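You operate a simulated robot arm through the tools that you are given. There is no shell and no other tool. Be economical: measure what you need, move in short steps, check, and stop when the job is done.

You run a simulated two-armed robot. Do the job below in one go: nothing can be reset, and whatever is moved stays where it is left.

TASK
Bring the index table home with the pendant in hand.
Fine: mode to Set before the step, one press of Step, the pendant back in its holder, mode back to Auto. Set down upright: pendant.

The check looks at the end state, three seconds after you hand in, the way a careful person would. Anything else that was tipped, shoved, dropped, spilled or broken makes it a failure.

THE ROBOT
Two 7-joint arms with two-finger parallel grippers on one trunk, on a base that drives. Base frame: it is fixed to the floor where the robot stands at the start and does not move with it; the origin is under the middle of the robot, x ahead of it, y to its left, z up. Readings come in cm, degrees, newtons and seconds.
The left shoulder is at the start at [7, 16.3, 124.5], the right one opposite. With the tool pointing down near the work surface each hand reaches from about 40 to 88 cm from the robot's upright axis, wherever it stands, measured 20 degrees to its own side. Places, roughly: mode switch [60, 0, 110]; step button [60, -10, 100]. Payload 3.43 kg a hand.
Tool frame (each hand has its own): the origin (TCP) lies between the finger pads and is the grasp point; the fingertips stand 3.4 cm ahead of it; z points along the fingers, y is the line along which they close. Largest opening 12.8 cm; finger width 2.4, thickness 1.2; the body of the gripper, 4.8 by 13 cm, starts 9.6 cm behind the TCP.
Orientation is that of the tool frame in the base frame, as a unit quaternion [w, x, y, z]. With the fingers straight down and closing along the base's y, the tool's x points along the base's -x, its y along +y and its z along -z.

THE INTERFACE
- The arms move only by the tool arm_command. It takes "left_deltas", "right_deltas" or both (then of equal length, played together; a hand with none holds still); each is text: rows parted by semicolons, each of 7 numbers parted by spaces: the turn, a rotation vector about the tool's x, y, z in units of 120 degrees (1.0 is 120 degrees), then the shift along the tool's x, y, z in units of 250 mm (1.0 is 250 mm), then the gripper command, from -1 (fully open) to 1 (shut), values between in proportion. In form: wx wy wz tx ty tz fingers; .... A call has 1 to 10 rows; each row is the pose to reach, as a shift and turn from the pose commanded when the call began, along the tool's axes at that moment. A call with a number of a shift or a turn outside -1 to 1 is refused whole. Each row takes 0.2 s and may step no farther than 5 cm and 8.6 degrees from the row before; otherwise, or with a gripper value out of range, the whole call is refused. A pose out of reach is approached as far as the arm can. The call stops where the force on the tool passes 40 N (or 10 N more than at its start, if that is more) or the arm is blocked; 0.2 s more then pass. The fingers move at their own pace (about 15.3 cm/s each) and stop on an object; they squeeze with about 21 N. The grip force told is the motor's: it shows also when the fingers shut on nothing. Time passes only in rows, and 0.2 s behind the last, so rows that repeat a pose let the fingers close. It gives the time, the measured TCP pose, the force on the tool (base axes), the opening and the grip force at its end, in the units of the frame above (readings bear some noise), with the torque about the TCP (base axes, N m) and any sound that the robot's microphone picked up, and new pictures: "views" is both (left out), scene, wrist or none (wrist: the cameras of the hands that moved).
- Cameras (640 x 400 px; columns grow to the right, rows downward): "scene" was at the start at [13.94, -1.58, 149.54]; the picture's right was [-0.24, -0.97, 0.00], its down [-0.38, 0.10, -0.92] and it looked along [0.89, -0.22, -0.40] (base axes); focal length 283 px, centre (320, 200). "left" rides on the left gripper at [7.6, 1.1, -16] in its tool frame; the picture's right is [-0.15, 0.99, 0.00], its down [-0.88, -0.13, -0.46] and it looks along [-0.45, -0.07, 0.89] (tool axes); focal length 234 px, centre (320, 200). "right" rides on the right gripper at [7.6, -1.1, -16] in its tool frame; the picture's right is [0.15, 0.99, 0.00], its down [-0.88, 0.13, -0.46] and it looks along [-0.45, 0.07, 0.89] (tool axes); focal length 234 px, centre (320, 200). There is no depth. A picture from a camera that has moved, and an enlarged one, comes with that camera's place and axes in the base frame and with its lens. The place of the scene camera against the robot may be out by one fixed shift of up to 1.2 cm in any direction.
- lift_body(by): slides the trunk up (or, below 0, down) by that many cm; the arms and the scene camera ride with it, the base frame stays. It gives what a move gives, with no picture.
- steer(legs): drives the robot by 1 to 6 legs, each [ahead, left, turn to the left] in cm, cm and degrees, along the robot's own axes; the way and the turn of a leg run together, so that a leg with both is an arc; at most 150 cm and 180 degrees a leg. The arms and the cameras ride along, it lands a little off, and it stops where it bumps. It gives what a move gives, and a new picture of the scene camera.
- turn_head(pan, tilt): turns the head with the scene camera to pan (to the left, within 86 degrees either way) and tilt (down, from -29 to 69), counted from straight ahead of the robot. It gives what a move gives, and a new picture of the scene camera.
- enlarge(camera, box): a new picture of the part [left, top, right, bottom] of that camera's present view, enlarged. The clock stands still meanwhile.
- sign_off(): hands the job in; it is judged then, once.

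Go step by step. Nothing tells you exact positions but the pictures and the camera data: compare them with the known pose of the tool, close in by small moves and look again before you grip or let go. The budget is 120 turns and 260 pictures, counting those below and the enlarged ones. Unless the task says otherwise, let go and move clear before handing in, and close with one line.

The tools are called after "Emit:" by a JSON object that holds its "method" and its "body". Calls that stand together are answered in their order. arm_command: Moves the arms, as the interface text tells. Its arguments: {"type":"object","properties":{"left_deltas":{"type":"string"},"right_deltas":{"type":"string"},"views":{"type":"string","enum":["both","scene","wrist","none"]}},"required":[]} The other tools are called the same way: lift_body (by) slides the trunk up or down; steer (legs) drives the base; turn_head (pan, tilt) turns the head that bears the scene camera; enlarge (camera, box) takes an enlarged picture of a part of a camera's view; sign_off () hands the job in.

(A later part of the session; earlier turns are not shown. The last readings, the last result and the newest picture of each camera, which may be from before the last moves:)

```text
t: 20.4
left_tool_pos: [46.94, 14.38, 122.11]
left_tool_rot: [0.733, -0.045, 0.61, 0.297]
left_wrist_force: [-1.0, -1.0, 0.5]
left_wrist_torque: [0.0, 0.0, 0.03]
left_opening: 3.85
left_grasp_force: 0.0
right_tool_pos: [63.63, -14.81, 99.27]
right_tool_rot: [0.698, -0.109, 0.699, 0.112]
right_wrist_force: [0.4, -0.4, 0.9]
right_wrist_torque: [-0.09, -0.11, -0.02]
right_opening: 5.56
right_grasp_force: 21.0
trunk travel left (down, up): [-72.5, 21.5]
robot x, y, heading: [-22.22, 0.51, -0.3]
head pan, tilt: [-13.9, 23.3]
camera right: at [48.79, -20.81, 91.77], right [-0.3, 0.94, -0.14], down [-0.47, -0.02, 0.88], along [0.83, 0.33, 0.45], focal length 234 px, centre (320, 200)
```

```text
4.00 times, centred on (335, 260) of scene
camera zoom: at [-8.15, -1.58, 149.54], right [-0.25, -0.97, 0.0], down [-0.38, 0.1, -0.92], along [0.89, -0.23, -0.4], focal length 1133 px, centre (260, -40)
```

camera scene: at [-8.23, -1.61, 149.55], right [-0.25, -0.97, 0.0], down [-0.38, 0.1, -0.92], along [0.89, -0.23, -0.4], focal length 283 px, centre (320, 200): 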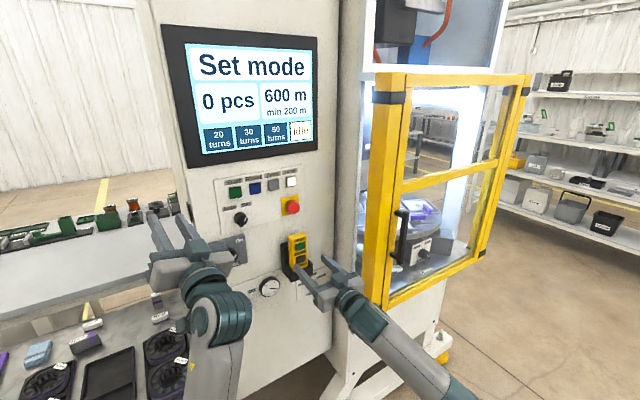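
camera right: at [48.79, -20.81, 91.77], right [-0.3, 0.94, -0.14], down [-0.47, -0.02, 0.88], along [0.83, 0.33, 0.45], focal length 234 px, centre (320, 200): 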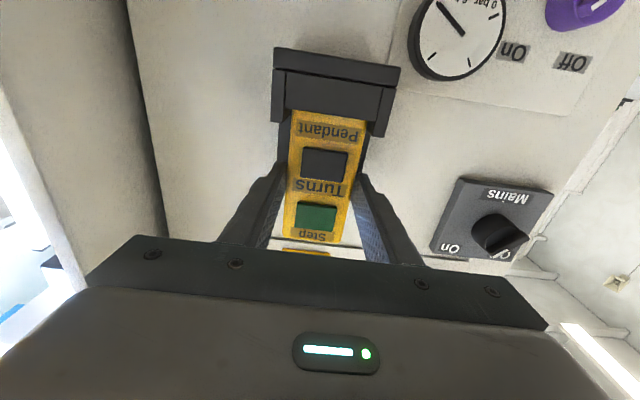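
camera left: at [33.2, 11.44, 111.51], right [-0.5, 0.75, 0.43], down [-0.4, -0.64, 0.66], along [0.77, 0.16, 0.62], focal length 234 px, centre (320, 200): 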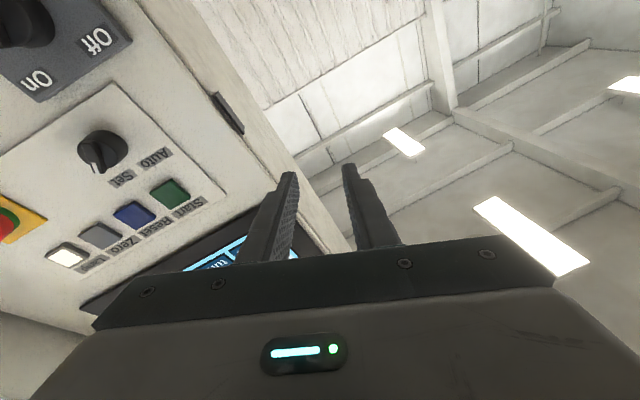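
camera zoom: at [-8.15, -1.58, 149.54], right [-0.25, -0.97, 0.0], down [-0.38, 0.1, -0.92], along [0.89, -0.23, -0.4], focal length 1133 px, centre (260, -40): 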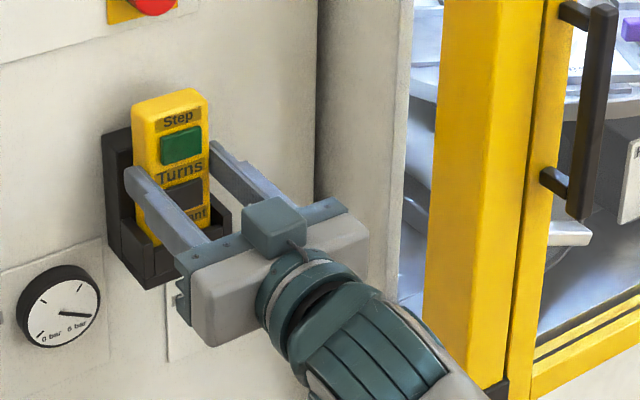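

The pendant is gripped at 5.56 cm. I'll lift it gently along its lean and watch the force.

Emit:
{"method": "arm_command", "body": {"right_deltas": "0 0 0 -0.02 0 -0.002 1; 0 0 0 -0.04 0 -0.004 1; 0 0 0 -0.06 0 -0.0055 1; 0 0 0 -0.08 0 -0.007 1; 0 0 0 -0.10 0 -0.009 1", "views": "wrist"}}

Emit:
{"method": "enlarge", "body": {"camera": "scene", "box": [255, 200, 415, 300]}}

```text
t: 21.6
left_tool_pos: [47.03, 14.31, 122.14]
left_tool_rot: [0.733, -0.046, 0.61, 0.297]
left_wrist_force: [-0.1, 0.0, -0.9]
left_wrist_torque: [0.01, 0.0, -0.02]
left_opening: 3.84
left_grasp_force: 0.1
right_tool_pos: [63.43, -14.91, 101.84]
right_tool_rot: [0.698, -0.108, 0.699, 0.112]
right_wrist_force: [0.4, 0.0, -2.0]
right_wrist_torque: [0.0, 0.07, 0.02]
right_opening: 5.57
right_grasp_force: 20.6
trunk travel left (down, up): [-72.5, 21.5]
robot x, y, heading: [-22.14, -0.18, -0.1]
head pan, tilt: [-13.9, 23.3]
camera right: at [48.56, -20.9, 94.4], right [-0.3, 0.94, -0.14], down [-0.47, -0.02, 0.88], along [0.83, 0.33, 0.45], focal length 234 px, centre (320, 200)
```

right: 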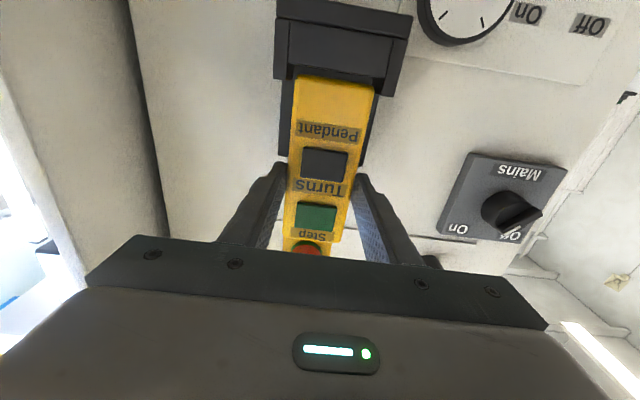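

```text
4.00 times, centred on (335, 250) of scene
camera zoom: at [-8.12, -1.58, 149.54], right [-0.25, -0.97, 0.0], down [-0.38, 0.1, -0.92], along [0.89, -0.23, -0.4], focal length 1133 px, centre (260, 0)
```

zoom: 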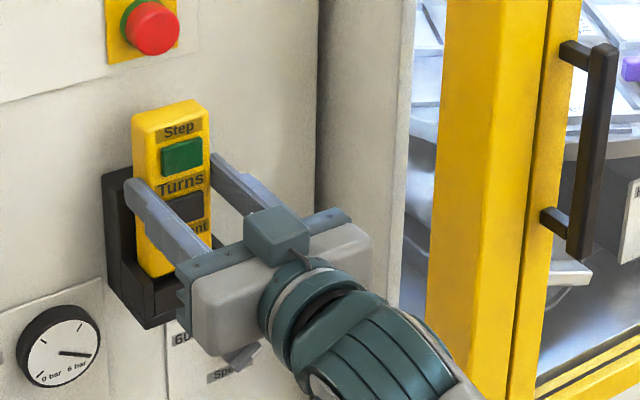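

The pendant slides smoothly with no load. I'll lift another 2.5 cm.

Emit:
{"method": "arm_command", "body": {"right_deltas": "0 0 0 -0.02 0 -0.002 1; 0 0 0 -0.04 0 -0.004 1; 0 0 0 -0.06 0 -0.0055 1; 0 0 0 -0.08 0 -0.007 1; 0 0 0 -0.10 0 -0.009 1", "views": "wrist"}}

Emit:
{"method": "enlarge", "body": {"camera": "scene", "box": [255, 190, 415, 290]}}

```text
t: 22.8
left_tool_pos: [46.97, 14.31, 122.01]
left_tool_rot: [0.733, -0.046, 0.61, 0.297]
left_wrist_force: [0.4, 0.5, 0.1]
left_wrist_torque: [0.0, -0.03, -0.03]
left_opening: 3.83
left_grasp_force: 0.0
right_tool_pos: [63.37, -15.03, 104.45]
right_tool_rot: [0.698, -0.108, 0.699, 0.111]
right_wrist_force: [-0.1, -0.4, -2.1]
right_wrist_torque: [-0.02, 0.04, 0.0]
right_opening: 5.55
right_grasp_force: 20.9
trunk travel left (down, up): [-72.5, 21.5]
robot x, y, heading: [-22.24, 0.16, -0.2]
head pan, tilt: [-13.9, 23.3]
camera right: at [48.48, -21.04, 96.91], right [-0.3, 0.94, -0.14], down [-0.47, -0.02, 0.88], along [0.83, 0.33, 0.45], focal length 234 px, centre (320, 200)
```

right: 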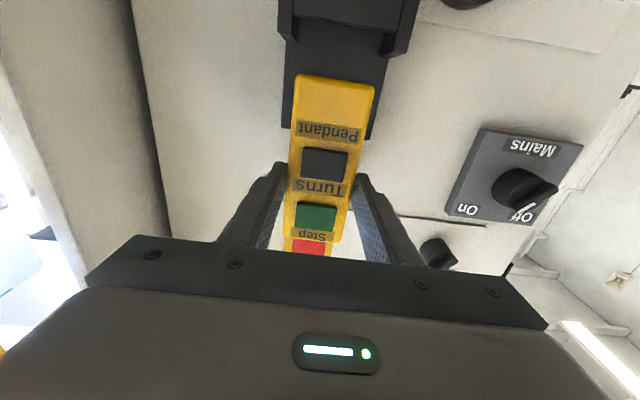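

```text
4.00 times, centred on (335, 240) of scene
camera zoom: at [-8.12, -1.58, 149.54], right [-0.25, -0.97, 0.0], down [-0.38, 0.1, -0.92], along [0.89, -0.23, -0.4], focal length 1133 px, centre (260, 40)
```

zoom: 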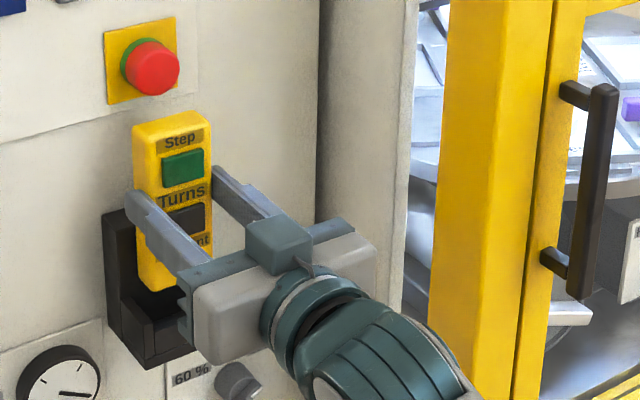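

The pendant is clear of the holder lip. I'll pull it straight back toward the robot.

Emit:
{"method": "arm_command", "body": {"right_deltas": "0 0 0 -0.01 0 -0.04 1; 0 0 0 -0.01 0 -0.1 1; 0 0 0 -0.01 0 -0.2 1; 0 0 0 -0.01 0 -0.3 1; 0 0 0 -0.01 0 -0.4 1; 0 0 0 -0.01 0 -0.5 1; 0 0 0 -0.01 0 -0.56 1"}}

```text
t: 24.4
left_tool_pos: [46.93, 14.34, 122.03]
left_tool_rot: [0.733, -0.046, 0.61, 0.297]
left_wrist_force: [0.8, -0.9, 0.6]
left_wrist_torque: [0.01, -0.03, 0.01]
left_opening: 3.87
left_grasp_force: 0.2
right_tool_pos: [49.99, -19.28, 104.67]
right_tool_rot: [0.698, -0.108, 0.699, 0.112]
right_wrist_force: [0.3, -0.1, -3.2]
right_wrist_torque: [-0.04, 0.05, -0.01]
right_opening: 5.57
right_grasp_force: 20.7
trunk travel left (down, up): [-72.5, 21.5]
robot x, y, heading: [-22.09, 0.09, -0.4]
head pan, tilt: [-13.9, 23.3]
camera scene: at [-8.16, -1.6, 149.54], right [-0.25, -0.97, 0.0], down [-0.38, 0.1, -0.92], along [0.89, -0.23, -0.4], focal length 283 px, centre (320, 200)
camera right: at [35.1, -25.28, 97.09], right [-0.3, 0.94, -0.14], down [-0.47, -0.02, 0.88], along [0.83, 0.33, 0.45], focal length 234 px, centre (320, 200)
```

scene: 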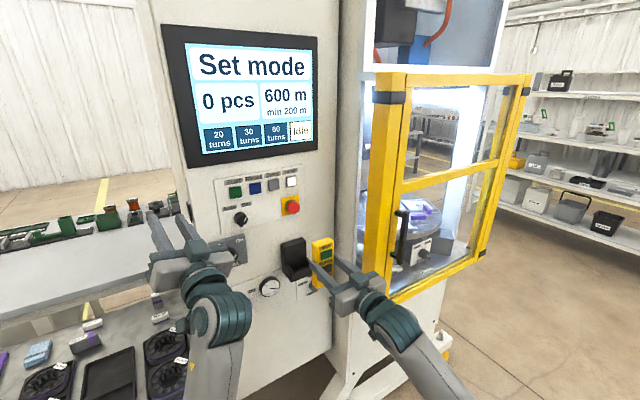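
right: 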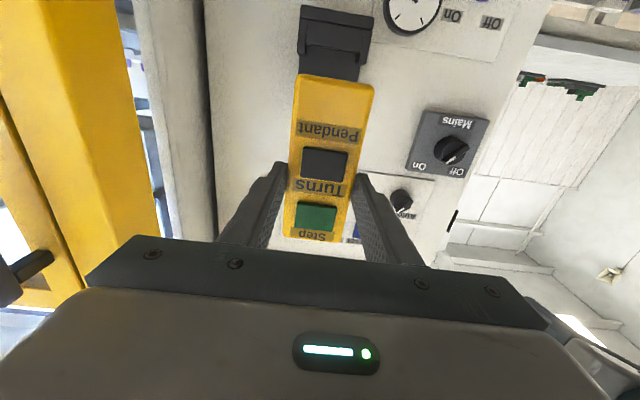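

The pendant is out of the holder. I'll reorient the left hand to yaw -30° and pitch -45°, fingers shut, and move it toward a point above the pendant so it can press Step.

Emit:
{"method": "arm_command", "body": {"left_deltas": "0.0535 0.0375 0.0005 -0.042 -0.043 -0.039 0.6; 0.107 0.0749 0.001 -0.084 -0.086 -0.078 1; 0.1605 0.1124 0.0014 -0.125 -0.129 -0.117 1; 0.214 0.1498 0.0019 -0.167 -0.172 -0.156 1; 0.2675 0.1873 0.0024 -0.209 -0.216 -0.196 1; 0.321 0.2247 0.0029 -0.251 -0.259 -0.235 1; 0.3745 0.2622 0.0034 -0.293 -0.302 -0.274 1; 0.428 0.2996 0.0038 -0.334 -0.345 -0.313 1; 0.4815 0.3371 0.0043 -0.376 -0.388 -0.352 1; 0.535 0.3745 0.0048 -0.418 -0.431 -0.391 1"}}

```text
t: 25.2
left_tool_pos: [46.62, 14.2, 121.9]
left_tool_rot: [0.646, 0.05, 0.718, 0.255]
left_wrist_force: [0.0, -0.6, -0.7]
left_wrist_torque: [-0.02, 0.01, 0.0]
left_opening: 0.02
left_grasp_force: 20.8
right_tool_pos: [50.09, -19.35, 104.55]
right_tool_rot: [0.697, -0.109, 0.699, 0.114]
right_wrist_force: [-1.3, -0.1, -2.0]
right_wrist_torque: [-0.03, 0.09, 0.0]
right_opening: 5.6
right_grasp_force: 21.5
trunk travel left (down, up): [-72.5, 21.5]
robot x, y, heading: [-22.24, 0.03, -0.3]
head pan, tilt: [-13.9, 23.3]
stopped in row 4 (left hand): the arm was blocked; the commanded pose is now the measured one
camera scene: at [-8.14, -1.62, 149.54], right [-0.25, -0.97, 0.0], down [-0.38, 0.1, -0.92], along [0.89, -0.23, -0.4], focal length 283 px, centre (320, 200)
camera left: at [29.87, 13.44, 116.1], right [-0.23, 0.8, 0.56], down [-0.26, -0.6, 0.75], along [0.94, 0.03, 0.35], focal length 234 px, centre (320, 200)
```

scene: 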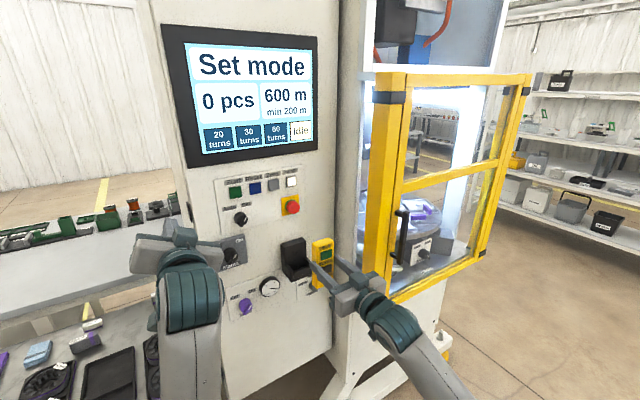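
left: 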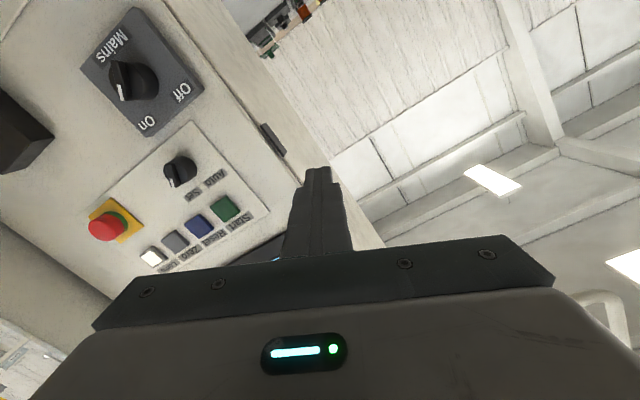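

The left arm keeps getting blocked when it retreats. I'll look down-left to see why.

Emit:
{"method": "turn_head", "body": {"pan": 20, "tilt": 50}}

```text
t: 26.2
left_tool_pos: [46.62, 14.03, 121.85]
left_tool_rot: [0.646, 0.051, 0.719, 0.253]
left_wrist_force: [-0.1, 0.0, -0.1]
left_wrist_torque: [-0.04, -0.05, 0.01]
left_opening: 0.0
left_grasp_force: 21.0
right_tool_pos: [49.93, -19.21, 104.51]
right_tool_rot: [0.698, -0.109, 0.699, 0.113]
right_wrist_force: [-0.3, -0.6, -2.9]
right_wrist_torque: [0.0, 0.05, -0.01]
right_opening: 5.57
right_grasp_force: 21.0
trunk travel left (down, up): [-72.5, 21.5]
robot x, y, heading: [-22.08, -0.09, 0.1]
head pan, tilt: [20.0, 50.0]
camera scene: at [-9.85, 3.28, 145.52], right [0.34, -0.94, 0.0], down [-0.72, -0.26, -0.64], along [0.61, 0.22, -0.77], focal length 283 px, centre (320, 200)
```

scene: 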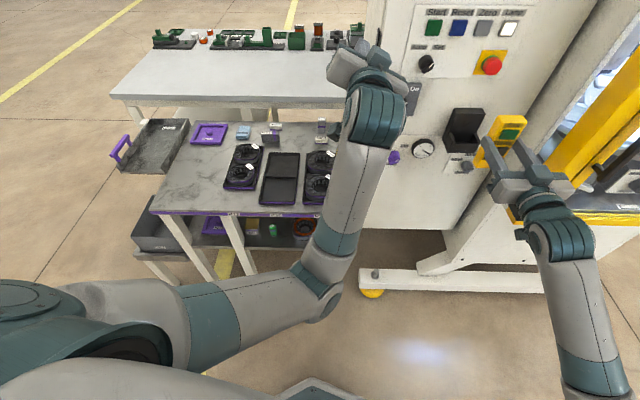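

The elbow is clear of everything, so a wrist joint limit from the roll seems likely. I'll undo the roll in place first.

Emit:
{"method": "arm_command", "body": {"left_deltas": "0 0 -0.06 0 0 0 1; 0 0 -0.12 0 0 0 1; 0 0 -0.18 0 0 0 1; 0 0 -0.24 0 0 0 1; 0 0 -0.29 0 0 0 1", "views": "scene"}}

```text
t: 27.1
left_tool_pos: [47.07, 19.54, 121.46]
left_tool_rot: [0.681, -0.064, 0.699, 0.207]
left_wrist_force: [0.3, 0.7, 0.5]
left_wrist_torque: [0.02, -0.02, 0.02]
left_opening: 0.0
left_grasp_force: 21.0
right_tool_pos: [50.04, -19.22, 104.51]
right_tool_rot: [0.697, -0.108, 0.7, 0.112]
right_wrist_force: [0.1, -1.2, -2.8]
right_wrist_torque: [-0.02, 0.08, -0.01]
right_opening: 5.57
right_grasp_force: 20.9
trunk travel left (down, up): [-72.5, 21.5]
robot x, y, heading: [-22.19, 0.01, -0.6]
head pan, tilt: [20.0, 50.0]
stopped in row 4 (left hand): the arm was blocked; the commanded pose is now the measured one
camera scene: at [-9.85, 3.3, 145.51], right [0.34, -0.94, 0.0], down [-0.72, -0.26, -0.64], along [0.6, 0.22, -0.77], focal length 283 px, centre (320, 200)
```

scene: 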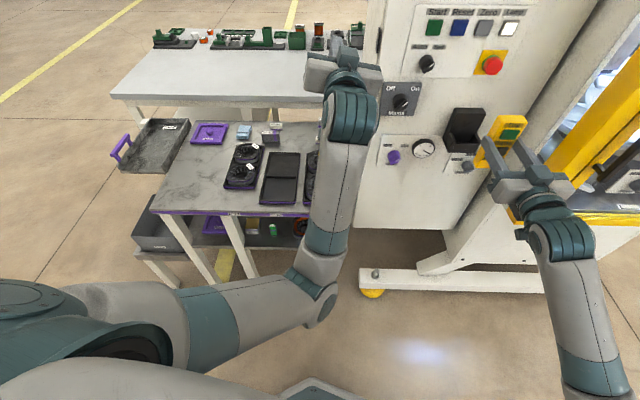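

The hand drifted left, so a shoulder limit with the elbow tucked inward is likely. I'll raise the hand and pitch it down, back toward its starting posture, to unwind the arm.

Emit:
{"method": "arm_command", "body": {"left_deltas": "0 0.055 0 -0.065 0.013 0.001 1; 0 0.11 0 -0.13 0.026 0.002 1; 0 0.165 0 -0.195 0.04 0.003 1; 0 0.22 0 -0.26 0.053 0.004 1; 0 0.275 0 -0.325 0.066 0.005 1; 0 0.33 0 -0.39 0.08 0.006 1", "views": "scene"}}

```text
t: 28.5
left_tool_pos: [47.79, 19.74, 131.32]
left_tool_rot: [0.403, -0.131, 0.889, 0.172]
left_wrist_force: [-0.3, 0.0, -0.2]
left_wrist_torque: [-0.01, 0.03, 0.0]
left_opening: 0.01
left_grasp_force: 20.9
left hand out of reach, approached as far as the arm can: row 6
right_tool_pos: [50.09, -19.25, 104.55]
right_tool_rot: [0.698, -0.108, 0.699, 0.112]
right_wrist_force: [1.0, 0.0, -3.0]
right_wrist_torque: [0.0, 0.07, 0.01]
right_opening: 5.55
right_grasp_force: 21.1
trunk travel left (down, up): [-72.5, 21.5]
robot x, y, heading: [-21.61, 0.08, -0.2]
head pan, tilt: [20.0, 50.0]
camera scene: at [-9.83, 3.33, 145.5], right [0.34, -0.94, 0.0], down [-0.72, -0.26, -0.64], along [0.6, 0.22, -0.77], focal length 283 px, centre (320, 200)
```

scene: 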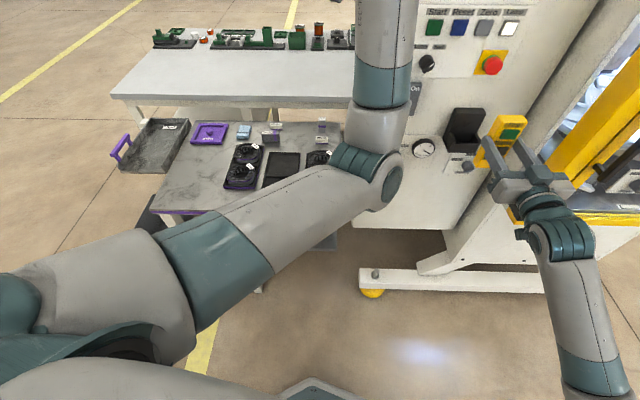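

The arm is unwound and free now. I'll yaw the hand right and move halfway toward the pendant, staying high.

Emit:
{"method": "arm_command", "body": {"left_deltas": "0.037 0.009 0.0173 0.027 -0.102 -0.048 1; 0.0735 0.0178 0.0346 0.053 -0.203 -0.095 1; 0.11 0.0267 0.0519 0.08 -0.305 -0.143 1; 0.147 0.0355 0.069 0.107 -0.407 -0.19 1; 0.184 0.0444 0.0864 0.134 -0.509 -0.238 1; 0.22 0.0533 0.1037 0.16 -0.61 -0.285 1; 0.2572 0.0622 0.121 0.187 -0.712 -0.333 1", "views": "scene"}}

```text
t: 30.1
left_tool_pos: [53.99, -2.66, 125.96]
left_tool_rot: [0.34, 0.084, 0.936, -0.031]
left_wrist_force: [-0.8, -0.4, -0.1]
left_wrist_torque: [0.02, -0.03, -0.02]
left_opening: 0.0
left_grasp_force: 21.1
left hand out of reach, approached as far as the arm can: row 1, 2, 3, 4, 5, 6, 7
right_tool_pos: [50.0, -19.32, 104.61]
right_tool_rot: [0.698, -0.108, 0.699, 0.113]
right_wrist_force: [-0.5, -0.3, -3.0]
right_wrist_torque: [-0.03, 0.05, -0.02]
right_opening: 5.57
right_grasp_force: 21.5
trunk travel left (down, up): [-72.5, 21.5]
robot x, y, heading: [-22.21, 0.11, -0.3]
head pan, tilt: [20.0, 50.0]
camera scene: at [-9.86, 3.25, 145.51], right [0.34, -0.94, 0.0], down [-0.72, -0.26, -0.64], along [0.6, 0.22, -0.77], focal length 283 px, centre (320, 200)
```

scene: 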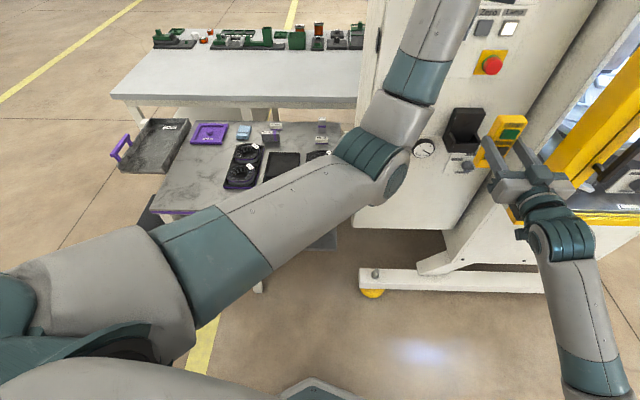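

The left wrist is limited by steep downward pointing at shoulder height. Raising the trunk puts the work lower relative to the shoulders, so I'll do that; both hands have free space.

Emit:
{"method": "lift_body", "body": {"by": 18}}

Emit:
{"method": "turn_head", "body": {"pan": -10, "tilt": 40}}

```text
t: 32.1
left_tool_pos: [54.07, -2.54, 143.88]
left_tool_rot: [0.341, 0.083, 0.936, -0.031]
left_wrist_force: [-0.4, -0.6, 0.0]
left_wrist_torque: [-0.02, -0.02, 0.0]
left_opening: 0.0
left_grasp_force: 20.8
right_tool_pos: [49.99, -19.32, 122.6]
right_tool_rot: [0.698, -0.109, 0.699, 0.113]
right_wrist_force: [-0.7, -0.2, -2.7]
right_wrist_torque: [-0.03, 0.07, -0.03]
right_opening: 5.55
right_grasp_force: 20.6
trunk travel left (down, up): [-90.5, 3.5]
robot x, y, heading: [-22.4, -0.07, -0.1]
head pan, tilt: [20.0, 50.0]
```

```text
t: 33.0
left_tool_pos: [53.88, -2.68, 143.78]
left_tool_rot: [0.341, 0.083, 0.936, -0.031]
left_wrist_force: [-0.8, 0.6, 0.5]
left_wrist_torque: [0.04, -0.06, -0.01]
left_opening: 0.01
left_grasp_force: 21.2
right_tool_pos: [49.93, -19.29, 122.66]
right_tool_rot: [0.698, -0.107, 0.699, 0.112]
right_wrist_force: [-0.6, -0.4, -2.0]
right_wrist_torque: [-0.02, 0.05, 0.03]
right_opening: 5.57
right_grasp_force: 21.5
trunk travel left (down, up): [-90.5, 3.5]
robot x, y, heading: [-21.83, 0.0, -0.3]
head pan, tilt: [-10.0, 40.0]
camera scene: at [-8.73, -0.81, 164.93], right [-0.18, -0.98, 0.0], down [-0.63, 0.11, -0.77], along [0.75, -0.14, -0.64], focal length 283 px, centre (320, 200)
```

scene: 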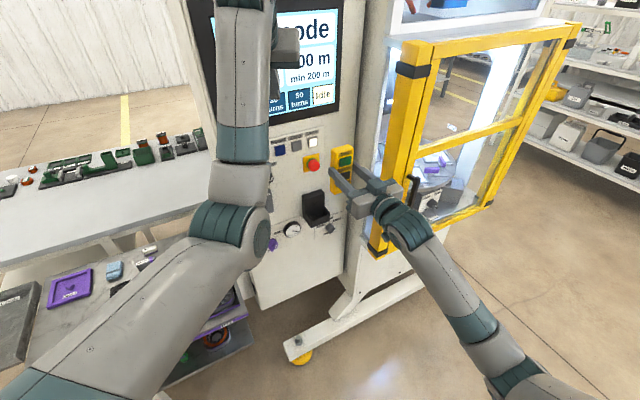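

Both arms have room now. I'll lower both hands by 14 cm and bring the left back a little.

Emit:
{"method": "arm_command", "body": {"left_deltas": "0 0 0 0.08 -0.005 0.055 1; 0 0 0 0.16 -0.01 0.11 1; 0 0 0 0.24 -0.014 0.164 1; 0 0 0 0.32 -0.019 0.219 1; 0 0 0 0.40 -0.023 0.273 1; 0 0 0 0.48 -0.028 0.328 1", "right_deltas": "0 0 0 0.09 0 0 1; 0 0 0 0.18 0 0 1; 0 0 0 0.28 0 0 1; 0 0 0 0.37 0 0 1; 0 0 0 0.46 0 0 1; 0 0 0 0.56 0 0 1", "views": "scene"}}

```text
t: 34.4
left_tool_pos: [51.03, -1.36, 131.15]
left_tool_rot: [0.35, 0.076, 0.933, -0.023]
left_wrist_force: [0.2, 0.8, 0.3]
left_wrist_torque: [0.01, -0.01, -0.01]
left_opening: 0.0
left_grasp_force: 20.9
right_tool_pos: [50.21, -18.82, 108.52]
right_tool_rot: [0.697, -0.108, 0.7, 0.113]
right_wrist_force: [-0.2, 0.3, -2.8]
right_wrist_torque: [-0.04, 0.08, 0.02]
right_opening: 5.58
right_grasp_force: 20.4
trunk travel left (down, up): [-90.5, 3.5]
robot x, y, heading: [-22.11, -0.17, -0.4]
head pan, tilt: [-10.0, 40.0]
camera scene: at [-8.7, -0.78, 164.94], right [-0.18, -0.98, 0.0], down [-0.63, 0.11, -0.77], along [0.75, -0.14, -0.64], focal length 283 px, centre (320, 200)
```

scene: 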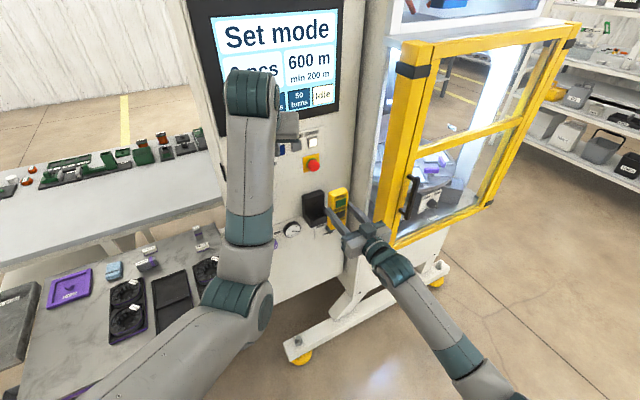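

Both moved freely. Next I'll move the left fingertip to a staging point above the front of the pendant.

Emit:
{"method": "arm_command", "body": {"left_deltas": "0 0 0 0.031 -0.0925 0.013 1; 0 0 0 0.062 -0.185 0.027 1; 0 0 0 0.093 -0.2775 0.04 1; 0 0 0 0.124 -0.37 0.053 1; 0 0 0 0.154 -0.4625 0.066 1; 0 0 0 0.185 -0.555 0.08 1; 0 0 0 0.216 -0.6475 0.093 1; 0 0 0 0.247 -0.74 0.106 1"}}

```text
t: 36.4
left_tool_pos: [46.15, -17.85, 124.81]
left_tool_rot: [0.354, 0.068, 0.933, -0.016]
left_wrist_force: [-1.3, -1.0, -0.3]
left_wrist_torque: [0.0, -0.01, 0.0]
left_opening: 0.01
left_grasp_force: 21.3
right_tool_pos: [50.26, -18.89, 108.39]
right_tool_rot: [0.697, -0.108, 0.7, 0.112]
right_wrist_force: [-0.1, 0.4, -2.7]
right_wrist_torque: [-0.07, 0.08, -0.02]
right_opening: 5.55
right_grasp_force: 21.1
trunk travel left (down, up): [-90.5, 3.5]
robot x, y, heading: [-22.25, 0.08, -0.4]
head pan, tilt: [-10.0, 40.0]
stopped in row 8 (left hand): the arm was blocked; the commanded pose is now the measured one
camera scene: at [-8.71, -0.77, 164.93], right [-0.18, -0.98, 0.0], down [-0.63, 0.11, -0.77], along [0.75, -0.14, -0.64], focal length 283 px, centre (320, 200)
camera left: at [30.04, -14.45, 131.85], right [0.25, 0.96, 0.12], down [0.33, -0.2, 0.92], along [0.91, -0.19, -0.37], focal length 234 px, centre (320, 200)
```

scene: 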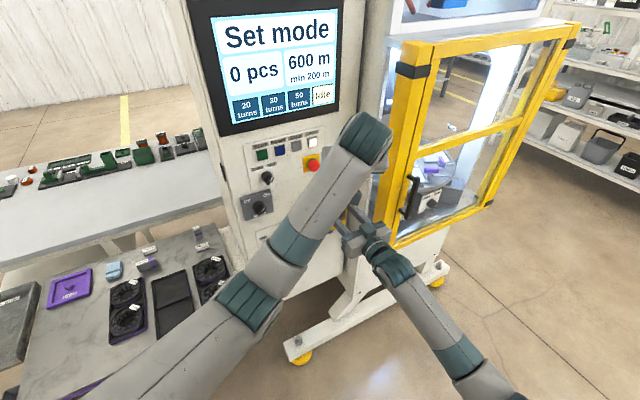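
left: 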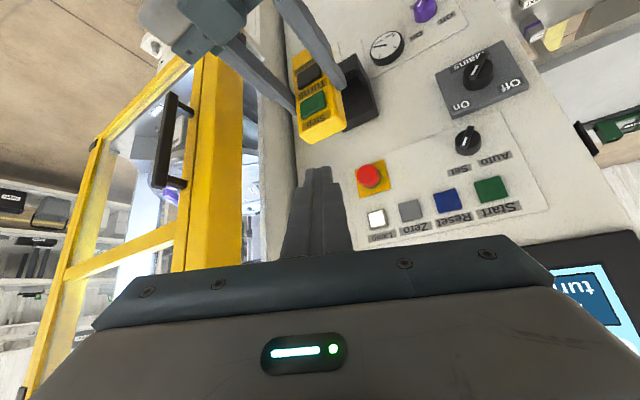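

The left fingertip is just above and in front of the pendant, near its reach limit. I'll hold it still and bring the pendant up to it with the right hand, stopping about 3 cm short of the button.

Emit:
{"method": "arm_command", "body": {"right_deltas": "0 0 0 0 0.02 0.064 1; 0 0 0 -0.08 0.035 0.064 1; 0 0 0 -0.16 0.035 0.064 1; 0 0 0 -0.24 0.035 0.064 1; 0 0 0 -0.32 0.035 0.064 1; 0 0 0 -0.4 0.035 0.064 1; 0 0 0 -0.45 0.035 0.064 1; 0 0 0 -0.472 0.035 0.064 1; 0 0 0 -0.472 0.035 0.064 1"}}

Emit:
{"method": "enlarge", "body": {"camera": "left", "box": [240, 100, 400, 200]}}

Emit:
{"method": "enlarge", "body": {"camera": "left", "box": [200, 0, 520, 200]}}

```text
t: 38.4
left_tool_pos: [46.07, -17.89, 124.8]
left_tool_rot: [0.353, 0.069, 0.933, -0.017]
left_wrist_force: [0.6, 0.6, -0.3]
left_wrist_torque: [-0.01, 0.02, -0.01]
left_opening: 0.0
left_grasp_force: 20.7
right_tool_pos: [51.71, -17.55, 120.31]
right_tool_rot: [0.698, -0.109, 0.699, 0.114]
right_wrist_force: [-0.1, 0.4, -1.6]
right_wrist_torque: [0.0, 0.08, 0.01]
right_opening: 5.52
right_grasp_force: 20.4
trunk travel left (down, up): [-90.5, 3.5]
robot x, y, heading: [-22.02, 0.12, 0.0]
head pan, tilt: [-10.0, 40.0]
camera scene: at [-8.72, -0.83, 164.93], right [-0.18, -0.98, 0.0], down [-0.63, 0.11, -0.77], along [0.75, -0.14, -0.64], focal length 283 px, centre (320, 200)
camera right: at [36.85, -23.54, 112.8], right [-0.3, 0.94, -0.14], down [-0.47, -0.02, 0.88], along [0.83, 0.33, 0.45], focal length 234 px, centre (320, 200)
```

scene: 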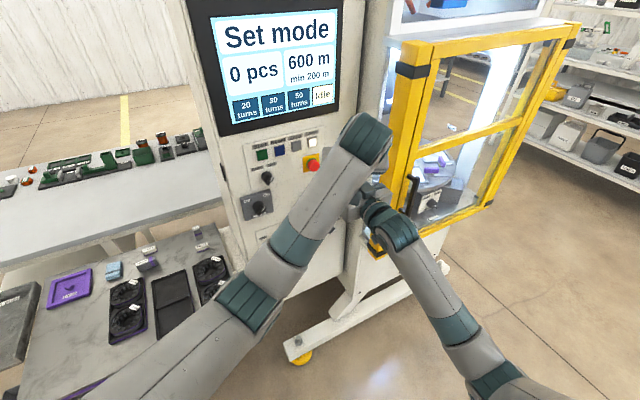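
right: 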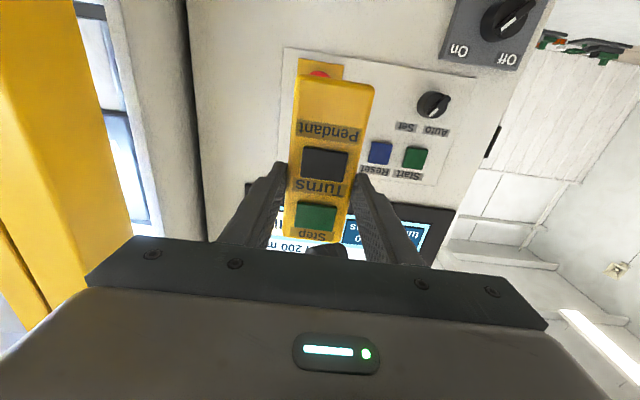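

```text
4.00 times, centred on (320, 150) of left
camera zoom: at [30.0, -14.52, 131.78], right [0.25, 0.96, 0.11], down [0.33, -0.2, 0.92], along [0.91, -0.19, -0.37], focal length 937 px, centre (320, 400)
```

zoom: 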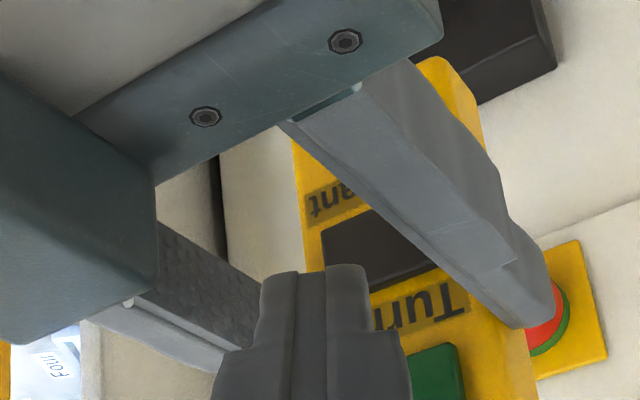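

```text
2.00 times, centred on (360, 100) of left
camera zoom: at [30.0, -14.52, 131.78], right [0.25, 0.96, 0.11], down [0.33, -0.2, 0.92], along [0.91, -0.19, -0.37], focal length 468 px, centre (240, 400)
```

zoom: 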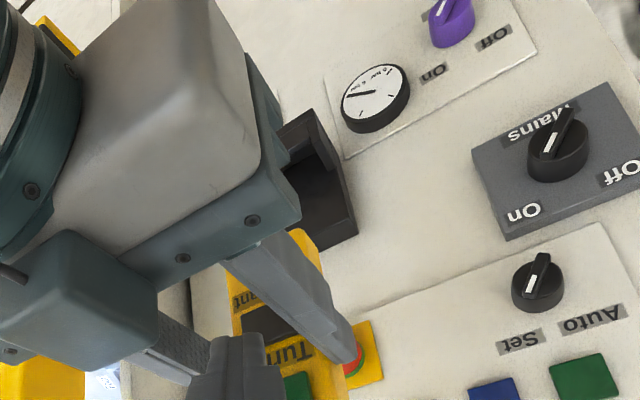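

The heights and lateral position match, and the gap to the button is about 3.7 cm. I'll close the gap to about 0.7 cm.

Emit:
{"method": "arm_command", "body": {"right_deltas": "0 0 0 0 0 -0.04 1; 0 0 0 0 0 -0.08 1; 0 0 0 0 0 -0.11 1; 0 0 0 0 0 -0.12 1; 0 0 0 0 0 -0.12 1", "views": "wrist"}}

Emit:
{"method": "enlarge", "body": {"camera": "left", "box": [240, 120, 400, 220]}}

Emit:
{"method": "enlarge", "body": {"camera": "right", "box": [250, 170, 410, 270]}}

```text
t: 39.6
left_tool_pos: [45.99, -17.81, 124.74]
left_tool_rot: [0.353, 0.069, 0.933, -0.016]
left_wrist_force: [-0.7, -0.7, -0.3]
left_wrist_torque: [-0.03, 0.0, 0.04]
left_opening: 0.0
left_grasp_force: 21.0
right_tool_pos: [48.84, -18.52, 120.31]
right_tool_rot: [0.697, -0.108, 0.699, 0.113]
right_wrist_force: [0.0, -0.9, -2.2]
right_wrist_torque: [-0.03, 0.07, -0.03]
right_opening: 5.55
right_grasp_force: 21.0
trunk travel left (down, up): [-90.5, 3.5]
robot x, y, heading: [-22.36, -0.35, -0.3]
head pan, tilt: [-10.0, 40.0]
camera right: at [33.94, -24.47, 112.77], right [-0.3, 0.94, -0.14], down [-0.47, -0.02, 0.88], along [0.83, 0.34, 0.45], focal length 234 px, centre (320, 200)
```

right: 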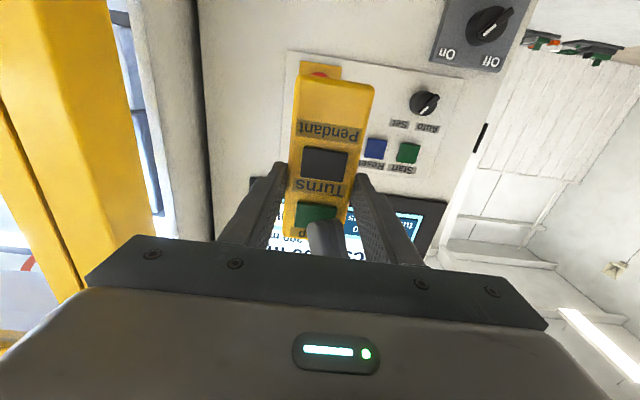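

```text
4.00 times, centred on (320, 170) of left
camera zoom: at [30.01, -14.5, 131.77], right [0.25, 0.96, 0.11], down [0.33, -0.2, 0.92], along [0.91, -0.19, -0.37], focal length 937 px, centre (320, 320)
```

zoom: 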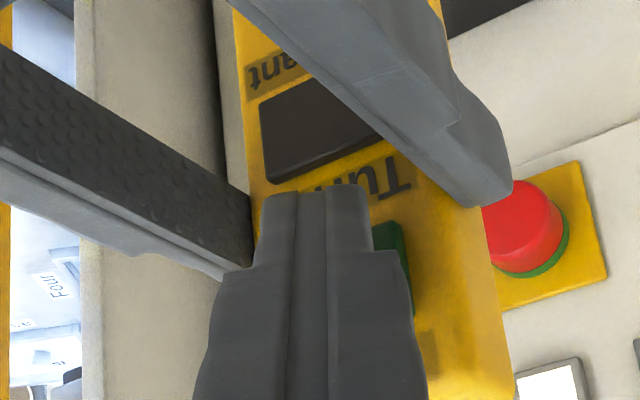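

```text
4.00 times, centred on (330, 220) of right
camera zoom: at [33.94, -24.47, 112.77], right [-0.3, 0.94, -0.14], down [-0.47, -0.02, 0.88], along [0.83, 0.34, 0.45], focal length 937 px, centre (280, 120)
```

zoom: 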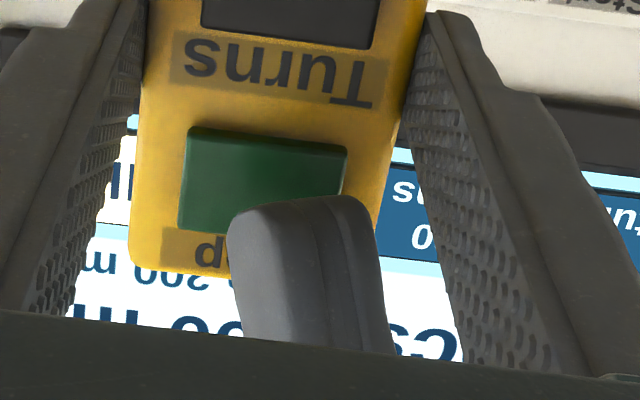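

The finger is about 0.45 cm off-centre laterally. I'll correct that, then creep in while watching the force.

Emit:
{"method": "arm_command", "body": {"right_deltas": "0 0 0 0 0.018 0 1; 0 0 0 0 0.018 -0.008 1; 0 0 0 0 0.018 -0.016 1; 0 0 0 0 0.018 -0.02 1; 0 0 0 0 0.018 -0.02 1", "views": "none"}}

Emit:
{"method": "enlarge", "body": {"camera": "right", "box": [250, 170, 410, 270]}}

```text
t: 40.8
left_tool_pos: [45.96, -17.96, 124.9]
left_tool_rot: [0.354, 0.069, 0.933, -0.017]
left_wrist_force: [-2.7, 0.1, -0.3]
left_wrist_torque: [-0.01, 0.06, 0.02]
left_opening: 0.0
left_grasp_force: 20.8
right_tool_pos: [48.11, -18.24, 120.32]
right_tool_rot: [0.698, -0.108, 0.699, 0.112]
right_wrist_force: [2.4, 0.5, -3.3]
right_wrist_torque: [-0.06, 0.08, -0.03]
right_opening: 5.55
right_grasp_force: 21.1
trunk travel left (down, up): [-90.5, 3.5]
robot x, y, heading: [-22.24, -0.05, -0.4]
head pan, tilt: [-10.0, 40.0]
heard: click
```

```text
4.00 times, centred on (330, 220) of right
camera zoom: at [33.28, -24.24, 112.8], right [-0.31, 0.94, -0.14], down [-0.47, -0.02, 0.88], along [0.83, 0.34, 0.45], focal length 937 px, centre (280, 120)
```

zoom: 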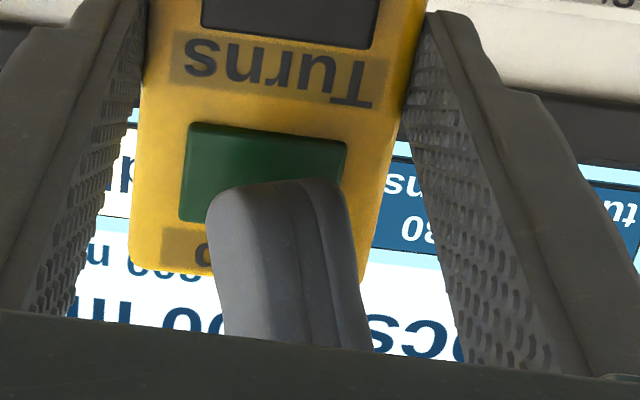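

A click, so the button has been pressed. I'll release by moving the pendant straight away and check the display.

Emit:
{"method": "arm_command", "body": {"right_deltas": "0 0 0 0 0 0.05 1; 0 0 0 0 0 0.1 1; 0 0 0 0 0 0.14 1; 0 0 0 0 0 0.14 1; 0 0 0 0 0 0.14 1", "views": "scene"}}

```text
t: 42.0
left_tool_pos: [45.96, -17.83, 124.81]
left_tool_rot: [0.354, 0.069, 0.933, -0.016]
left_wrist_force: [-0.9, 0.7, 0.4]
left_wrist_torque: [0.0, 0.0, -0.01]
left_opening: 0.0
left_grasp_force: 20.1
right_tool_pos: [51.56, -17.14, 120.24]
right_tool_rot: [0.697, -0.108, 0.699, 0.114]
right_wrist_force: [0.9, -0.9, -2.4]
right_wrist_torque: [-0.05, 0.05, 0.0]
right_opening: 5.58
right_grasp_force: 21.0
trunk travel left (down, up): [-90.5, 3.5]
robot x, y, heading: [-21.67, -0.08, -0.4]
head pan, tilt: [-10.0, 40.0]
camera scene: at [-8.73, -0.83, 164.93], right [-0.18, -0.98, 0.0], down [-0.63, 0.11, -0.77], along [0.75, -0.14, -0.64], focal length 283 px, centre (320, 200)
```

scene: 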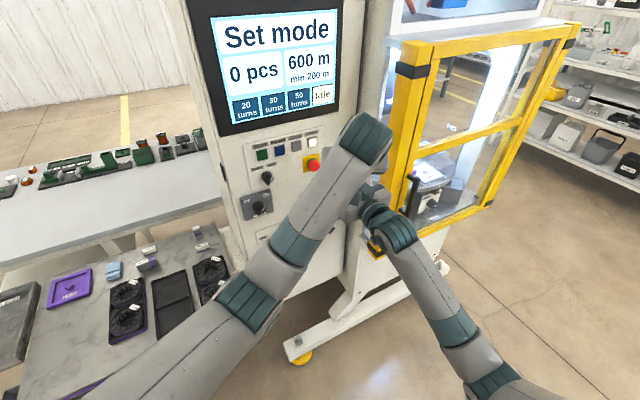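

The display still reads Set mode, as expected, and the table view has changed. I'll zoom in to check.

Emit:
{"method": "enlarge", "body": {"camera": "scene", "box": [390, 120, 510, 220]}}

```text
4.00 times, centred on (450, 170) of scene
camera zoom: at [-8.73, -0.83, 164.93], right [-0.18, -0.98, 0.0], down [-0.63, 0.11, -0.77], along [0.75, -0.14, -0.64], focal length 1133 px, centre (-200, 320)
```

zoom: 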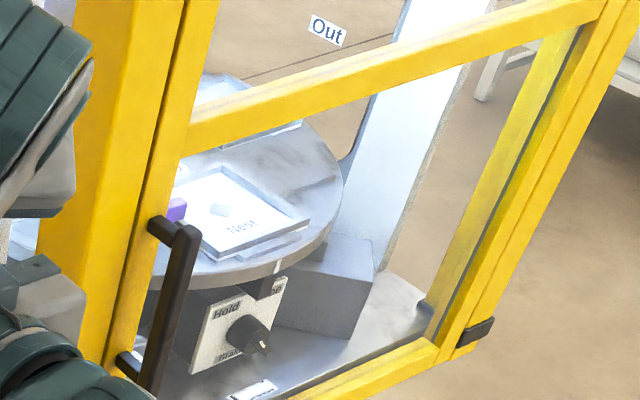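

The table has rotated. I'll pull the left hand back along its finger axis and then away to the left.

Emit:
{"method": "arm_command", "body": {"left_deltas": "0 0 0 0 0 -0.08 1; 0 0 0 0 0 -0.16 1; 0 0 0 -0.06 0.03 -0.24 1; 0 0 0 -0.12 0.11 -0.26 1; 0 0 0 -0.16 0.2 -0.26 1; 0 0 0 -0.2 0.3 -0.26 1; 0 0 0 -0.22 0.4 -0.26 1; 0 0 0 -0.24 0.5 -0.26 1; 0 0 0 -0.24 0.6 -0.26 1; 0 0 0 -0.24 0.7 -0.26 1", "views": "scene"}}

```text
t: 44.2
left_tool_pos: [49.79, 0.45, 133.45]
left_tool_rot: [0.355, 0.064, 0.933, -0.006]
left_wrist_force: [-1.1, -0.5, -1.2]
left_wrist_torque: [0.0, 0.02, -0.01]
left_opening: 0.0
left_grasp_force: 21.0
left hand out of reach, approached as far as the arm can: row 7, 8, 9, 10
right_tool_pos: [51.37, -17.23, 120.31]
right_tool_rot: [0.698, -0.109, 0.699, 0.112]
right_wrist_force: [-0.3, 0.1, -2.3]
right_wrist_torque: [-0.06, 0.09, 0.01]
right_opening: 5.58
right_grasp_force: 20.7
trunk travel left (down, up): [-90.5, 3.5]
robot x, y, heading: [-22.13, 0.39, -0.5]
head pan, tilt: [-10.0, 40.0]
camera scene: at [-8.7, -0.72, 164.93], right [-0.18, -0.98, 0.0], down [-0.63, 0.11, -0.77], along [0.75, -0.14, -0.64], focal length 283 px, centre (320, 200)
```

scene: 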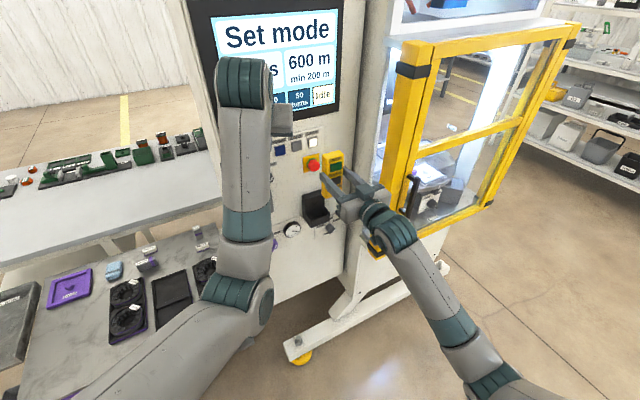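

The left hand is clear. I'll lower the pendant back to the height at which I withdrew it, lined up in front of the holder.

Emit:
{"method": "arm_command", "body": {"right_deltas": "0 0 0 0.05 -0.01 -0.064 1; 0 0 0 0.15 -0.03 -0.064 1; 0 0 0 0.25 -0.045 -0.064 1; 0 0 0 0.35 -0.062 -0.064 1; 0 0 0 0.45 -0.062 -0.064 1; 0 0 0 0.55 -0.062 -0.064 1; 0 0 0 0.61 -0.062 -0.064 1; 0 0 0 0.61 -0.062 -0.064 1", "views": "wrist"}}

Emit:
{"method": "enlarge", "body": {"camera": "scene", "box": [270, 140, 430, 240]}}

```text
t: 46.0
left_tool_pos: [49.75, 0.52, 133.72]
left_tool_rot: [0.357, 0.063, 0.932, -0.008]
left_wrist_force: [-0.6, -0.2, 0.3]
left_wrist_torque: [0.02, -0.04, 0.0]
left_opening: 0.0
left_grasp_force: 21.5
right_tool_pos: [50.36, -18.7, 105.24]
right_tool_rot: [0.698, -0.109, 0.699, 0.113]
right_wrist_force: [0.2, 0.4, -2.6]
right_wrist_torque: [-0.04, 0.07, 0.01]
right_opening: 5.58
right_grasp_force: 21.2
trunk travel left (down, up): [-90.5, 3.5]
robot x, y, heading: [-22.21, -0.03, -0.2]
head pan, tilt: [-10.0, 40.0]
camera right: at [35.5, -24.78, 97.63], right [-0.31, 0.94, -0.14], down [-0.47, -0.02, 0.88], along [0.83, 0.34, 0.45], focal length 234 px, centre (320, 200)
```

right: 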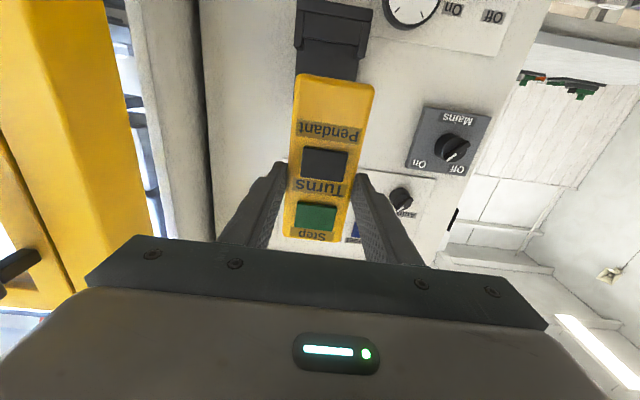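

```text
4.00 times, centred on (350, 190) of scene
camera zoom: at [-8.72, -0.79, 164.93], right [-0.18, -0.98, 0.0], down [-0.63, 0.11, -0.77], along [0.75, -0.14, -0.64], focal length 1133 px, centre (200, 240)
```

zoom: 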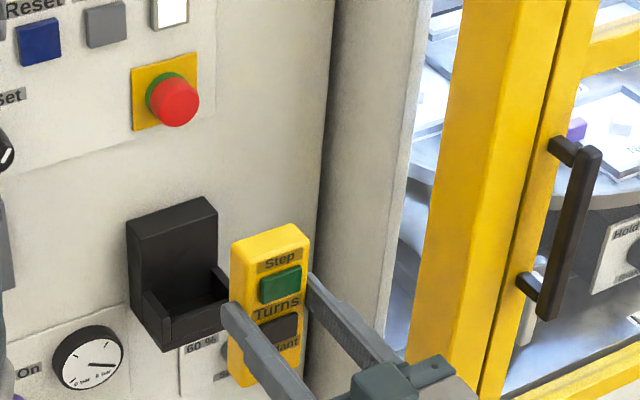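

The pendant sits in the grip exactly as before. I'll correct 0.5 cm laterally and advance most of the way.

Emit:
{"method": "arm_command", "body": {"right_deltas": "0 0 0 0 -0.02 0.08 1; 0 0 0 0 -0.02 0.18 1; 0 0 0 0 -0.02 0.28 1; 0 0 0 0 -0.02 0.38 1; 0 0 0 0 -0.02 0.44 1; 0 0 0 0 -0.02 0.44 1", "views": "wrist"}}

Emit:
{"method": "enlarge", "body": {"camera": "scene", "box": [270, 140, 430, 240]}}

```text
t: 47.4
left_tool_pos: [49.67, 0.35, 133.77]
left_tool_rot: [0.357, 0.063, 0.932, -0.007]
left_wrist_force: [-1.0, 0.3, 0.2]
left_wrist_torque: [-0.03, 0.0, 0.02]
left_opening: 0.0
left_grasp_force: 20.8
right_tool_pos: [61.04, -16.07, 105.07]
right_tool_rot: [0.698, -0.108, 0.699, 0.113]
right_wrist_force: [-0.1, 0.2, -2.1]
right_wrist_torque: [-0.05, 0.08, -0.01]
right_opening: 5.57
right_grasp_force: 20.5
trunk travel left (down, up): [-90.5, 3.5]
robot x, y, heading: [-22.24, 0.16, -0.2]
head pan, tilt: [-10.0, 40.0]
camera right: at [46.16, -22.1, 97.49], right [-0.31, 0.94, -0.14], down [-0.47, -0.02, 0.88], along [0.83, 0.34, 0.45], focal length 234 px, centre (320, 200)
```

right: 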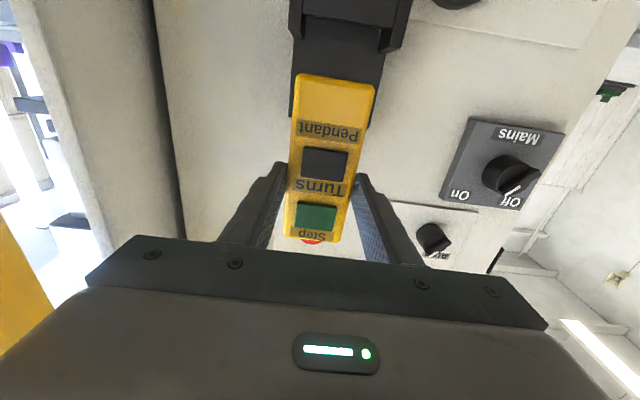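

```text
4.00 times, centred on (350, 190) of scene
camera zoom: at [-8.78, -0.85, 164.93], right [-0.18, -0.98, 0.0], down [-0.63, 0.11, -0.77], along [0.75, -0.14, -0.64], focal length 1133 px, centre (200, 240)
```

zoom: 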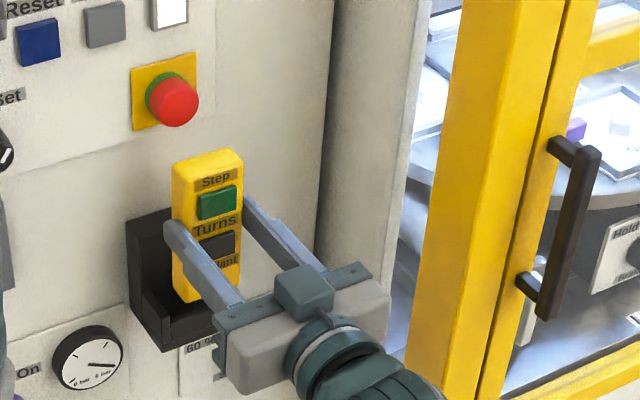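

The lateral offset is about 0.3 cm too far right. I'll correct that and advance the last 2.5 cm over the holder.

Emit:
{"method": "arm_command", "body": {"right_deltas": "0 0 0 0 0.012 0.03 1; 0 0 0 0 0.012 0.06 1; 0 0 0 0 0.012 0.09 1; 0 0 0 0 0.012 0.102 1; 0 0 0 0 0.012 0.102 1", "views": "wrist"}}

Emit:
{"method": "enlarge", "body": {"camera": "scene", "box": [270, 140, 430, 240]}}

```text
t: 48.6
left_tool_pos: [49.87, 0.32, 133.77]
left_tool_rot: [0.357, 0.063, 0.932, -0.007]
left_wrist_force: [0.3, 0.5, -1.2]
left_wrist_torque: [0.0, 0.02, 0.02]
left_opening: 0.0
left_grasp_force: 21.1
right_tool_pos: [63.37, -15.02, 105.13]
right_tool_rot: [0.698, -0.108, 0.699, 0.112]
right_wrist_force: [0.4, 0.2, -1.5]
right_wrist_torque: [0.0, 0.07, 0.0]
right_opening: 5.56
right_grasp_force: 21.1
trunk travel left (down, up): [-90.5, 3.5]
robot x, y, heading: [-22.18, 0.49, -0.0]
head pan, tilt: [-10.0, 40.0]
camera right: at [48.54, -20.99, 97.56], right [-0.31, 0.94, -0.14], down [-0.47, -0.02, 0.88], along [0.83, 0.34, 0.45], focal length 234 px, centre (320, 200)
```

right: 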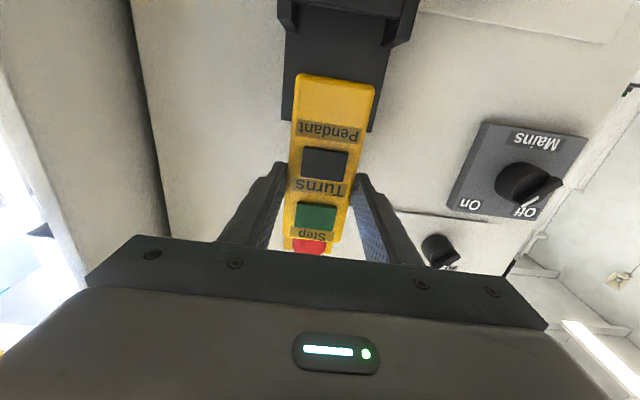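

```text
4.00 times, centred on (350, 190) of scene
camera zoom: at [-8.73, -0.83, 164.93], right [-0.18, -0.98, 0.0], down [-0.63, 0.11, -0.77], along [0.75, -0.14, -0.64], focal length 1133 px, centre (200, 240)
```

zoom: 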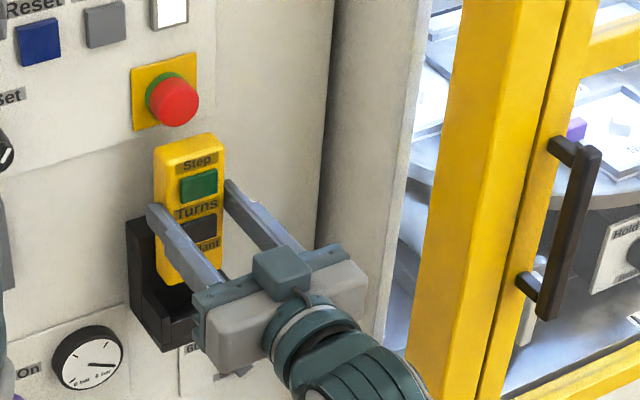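

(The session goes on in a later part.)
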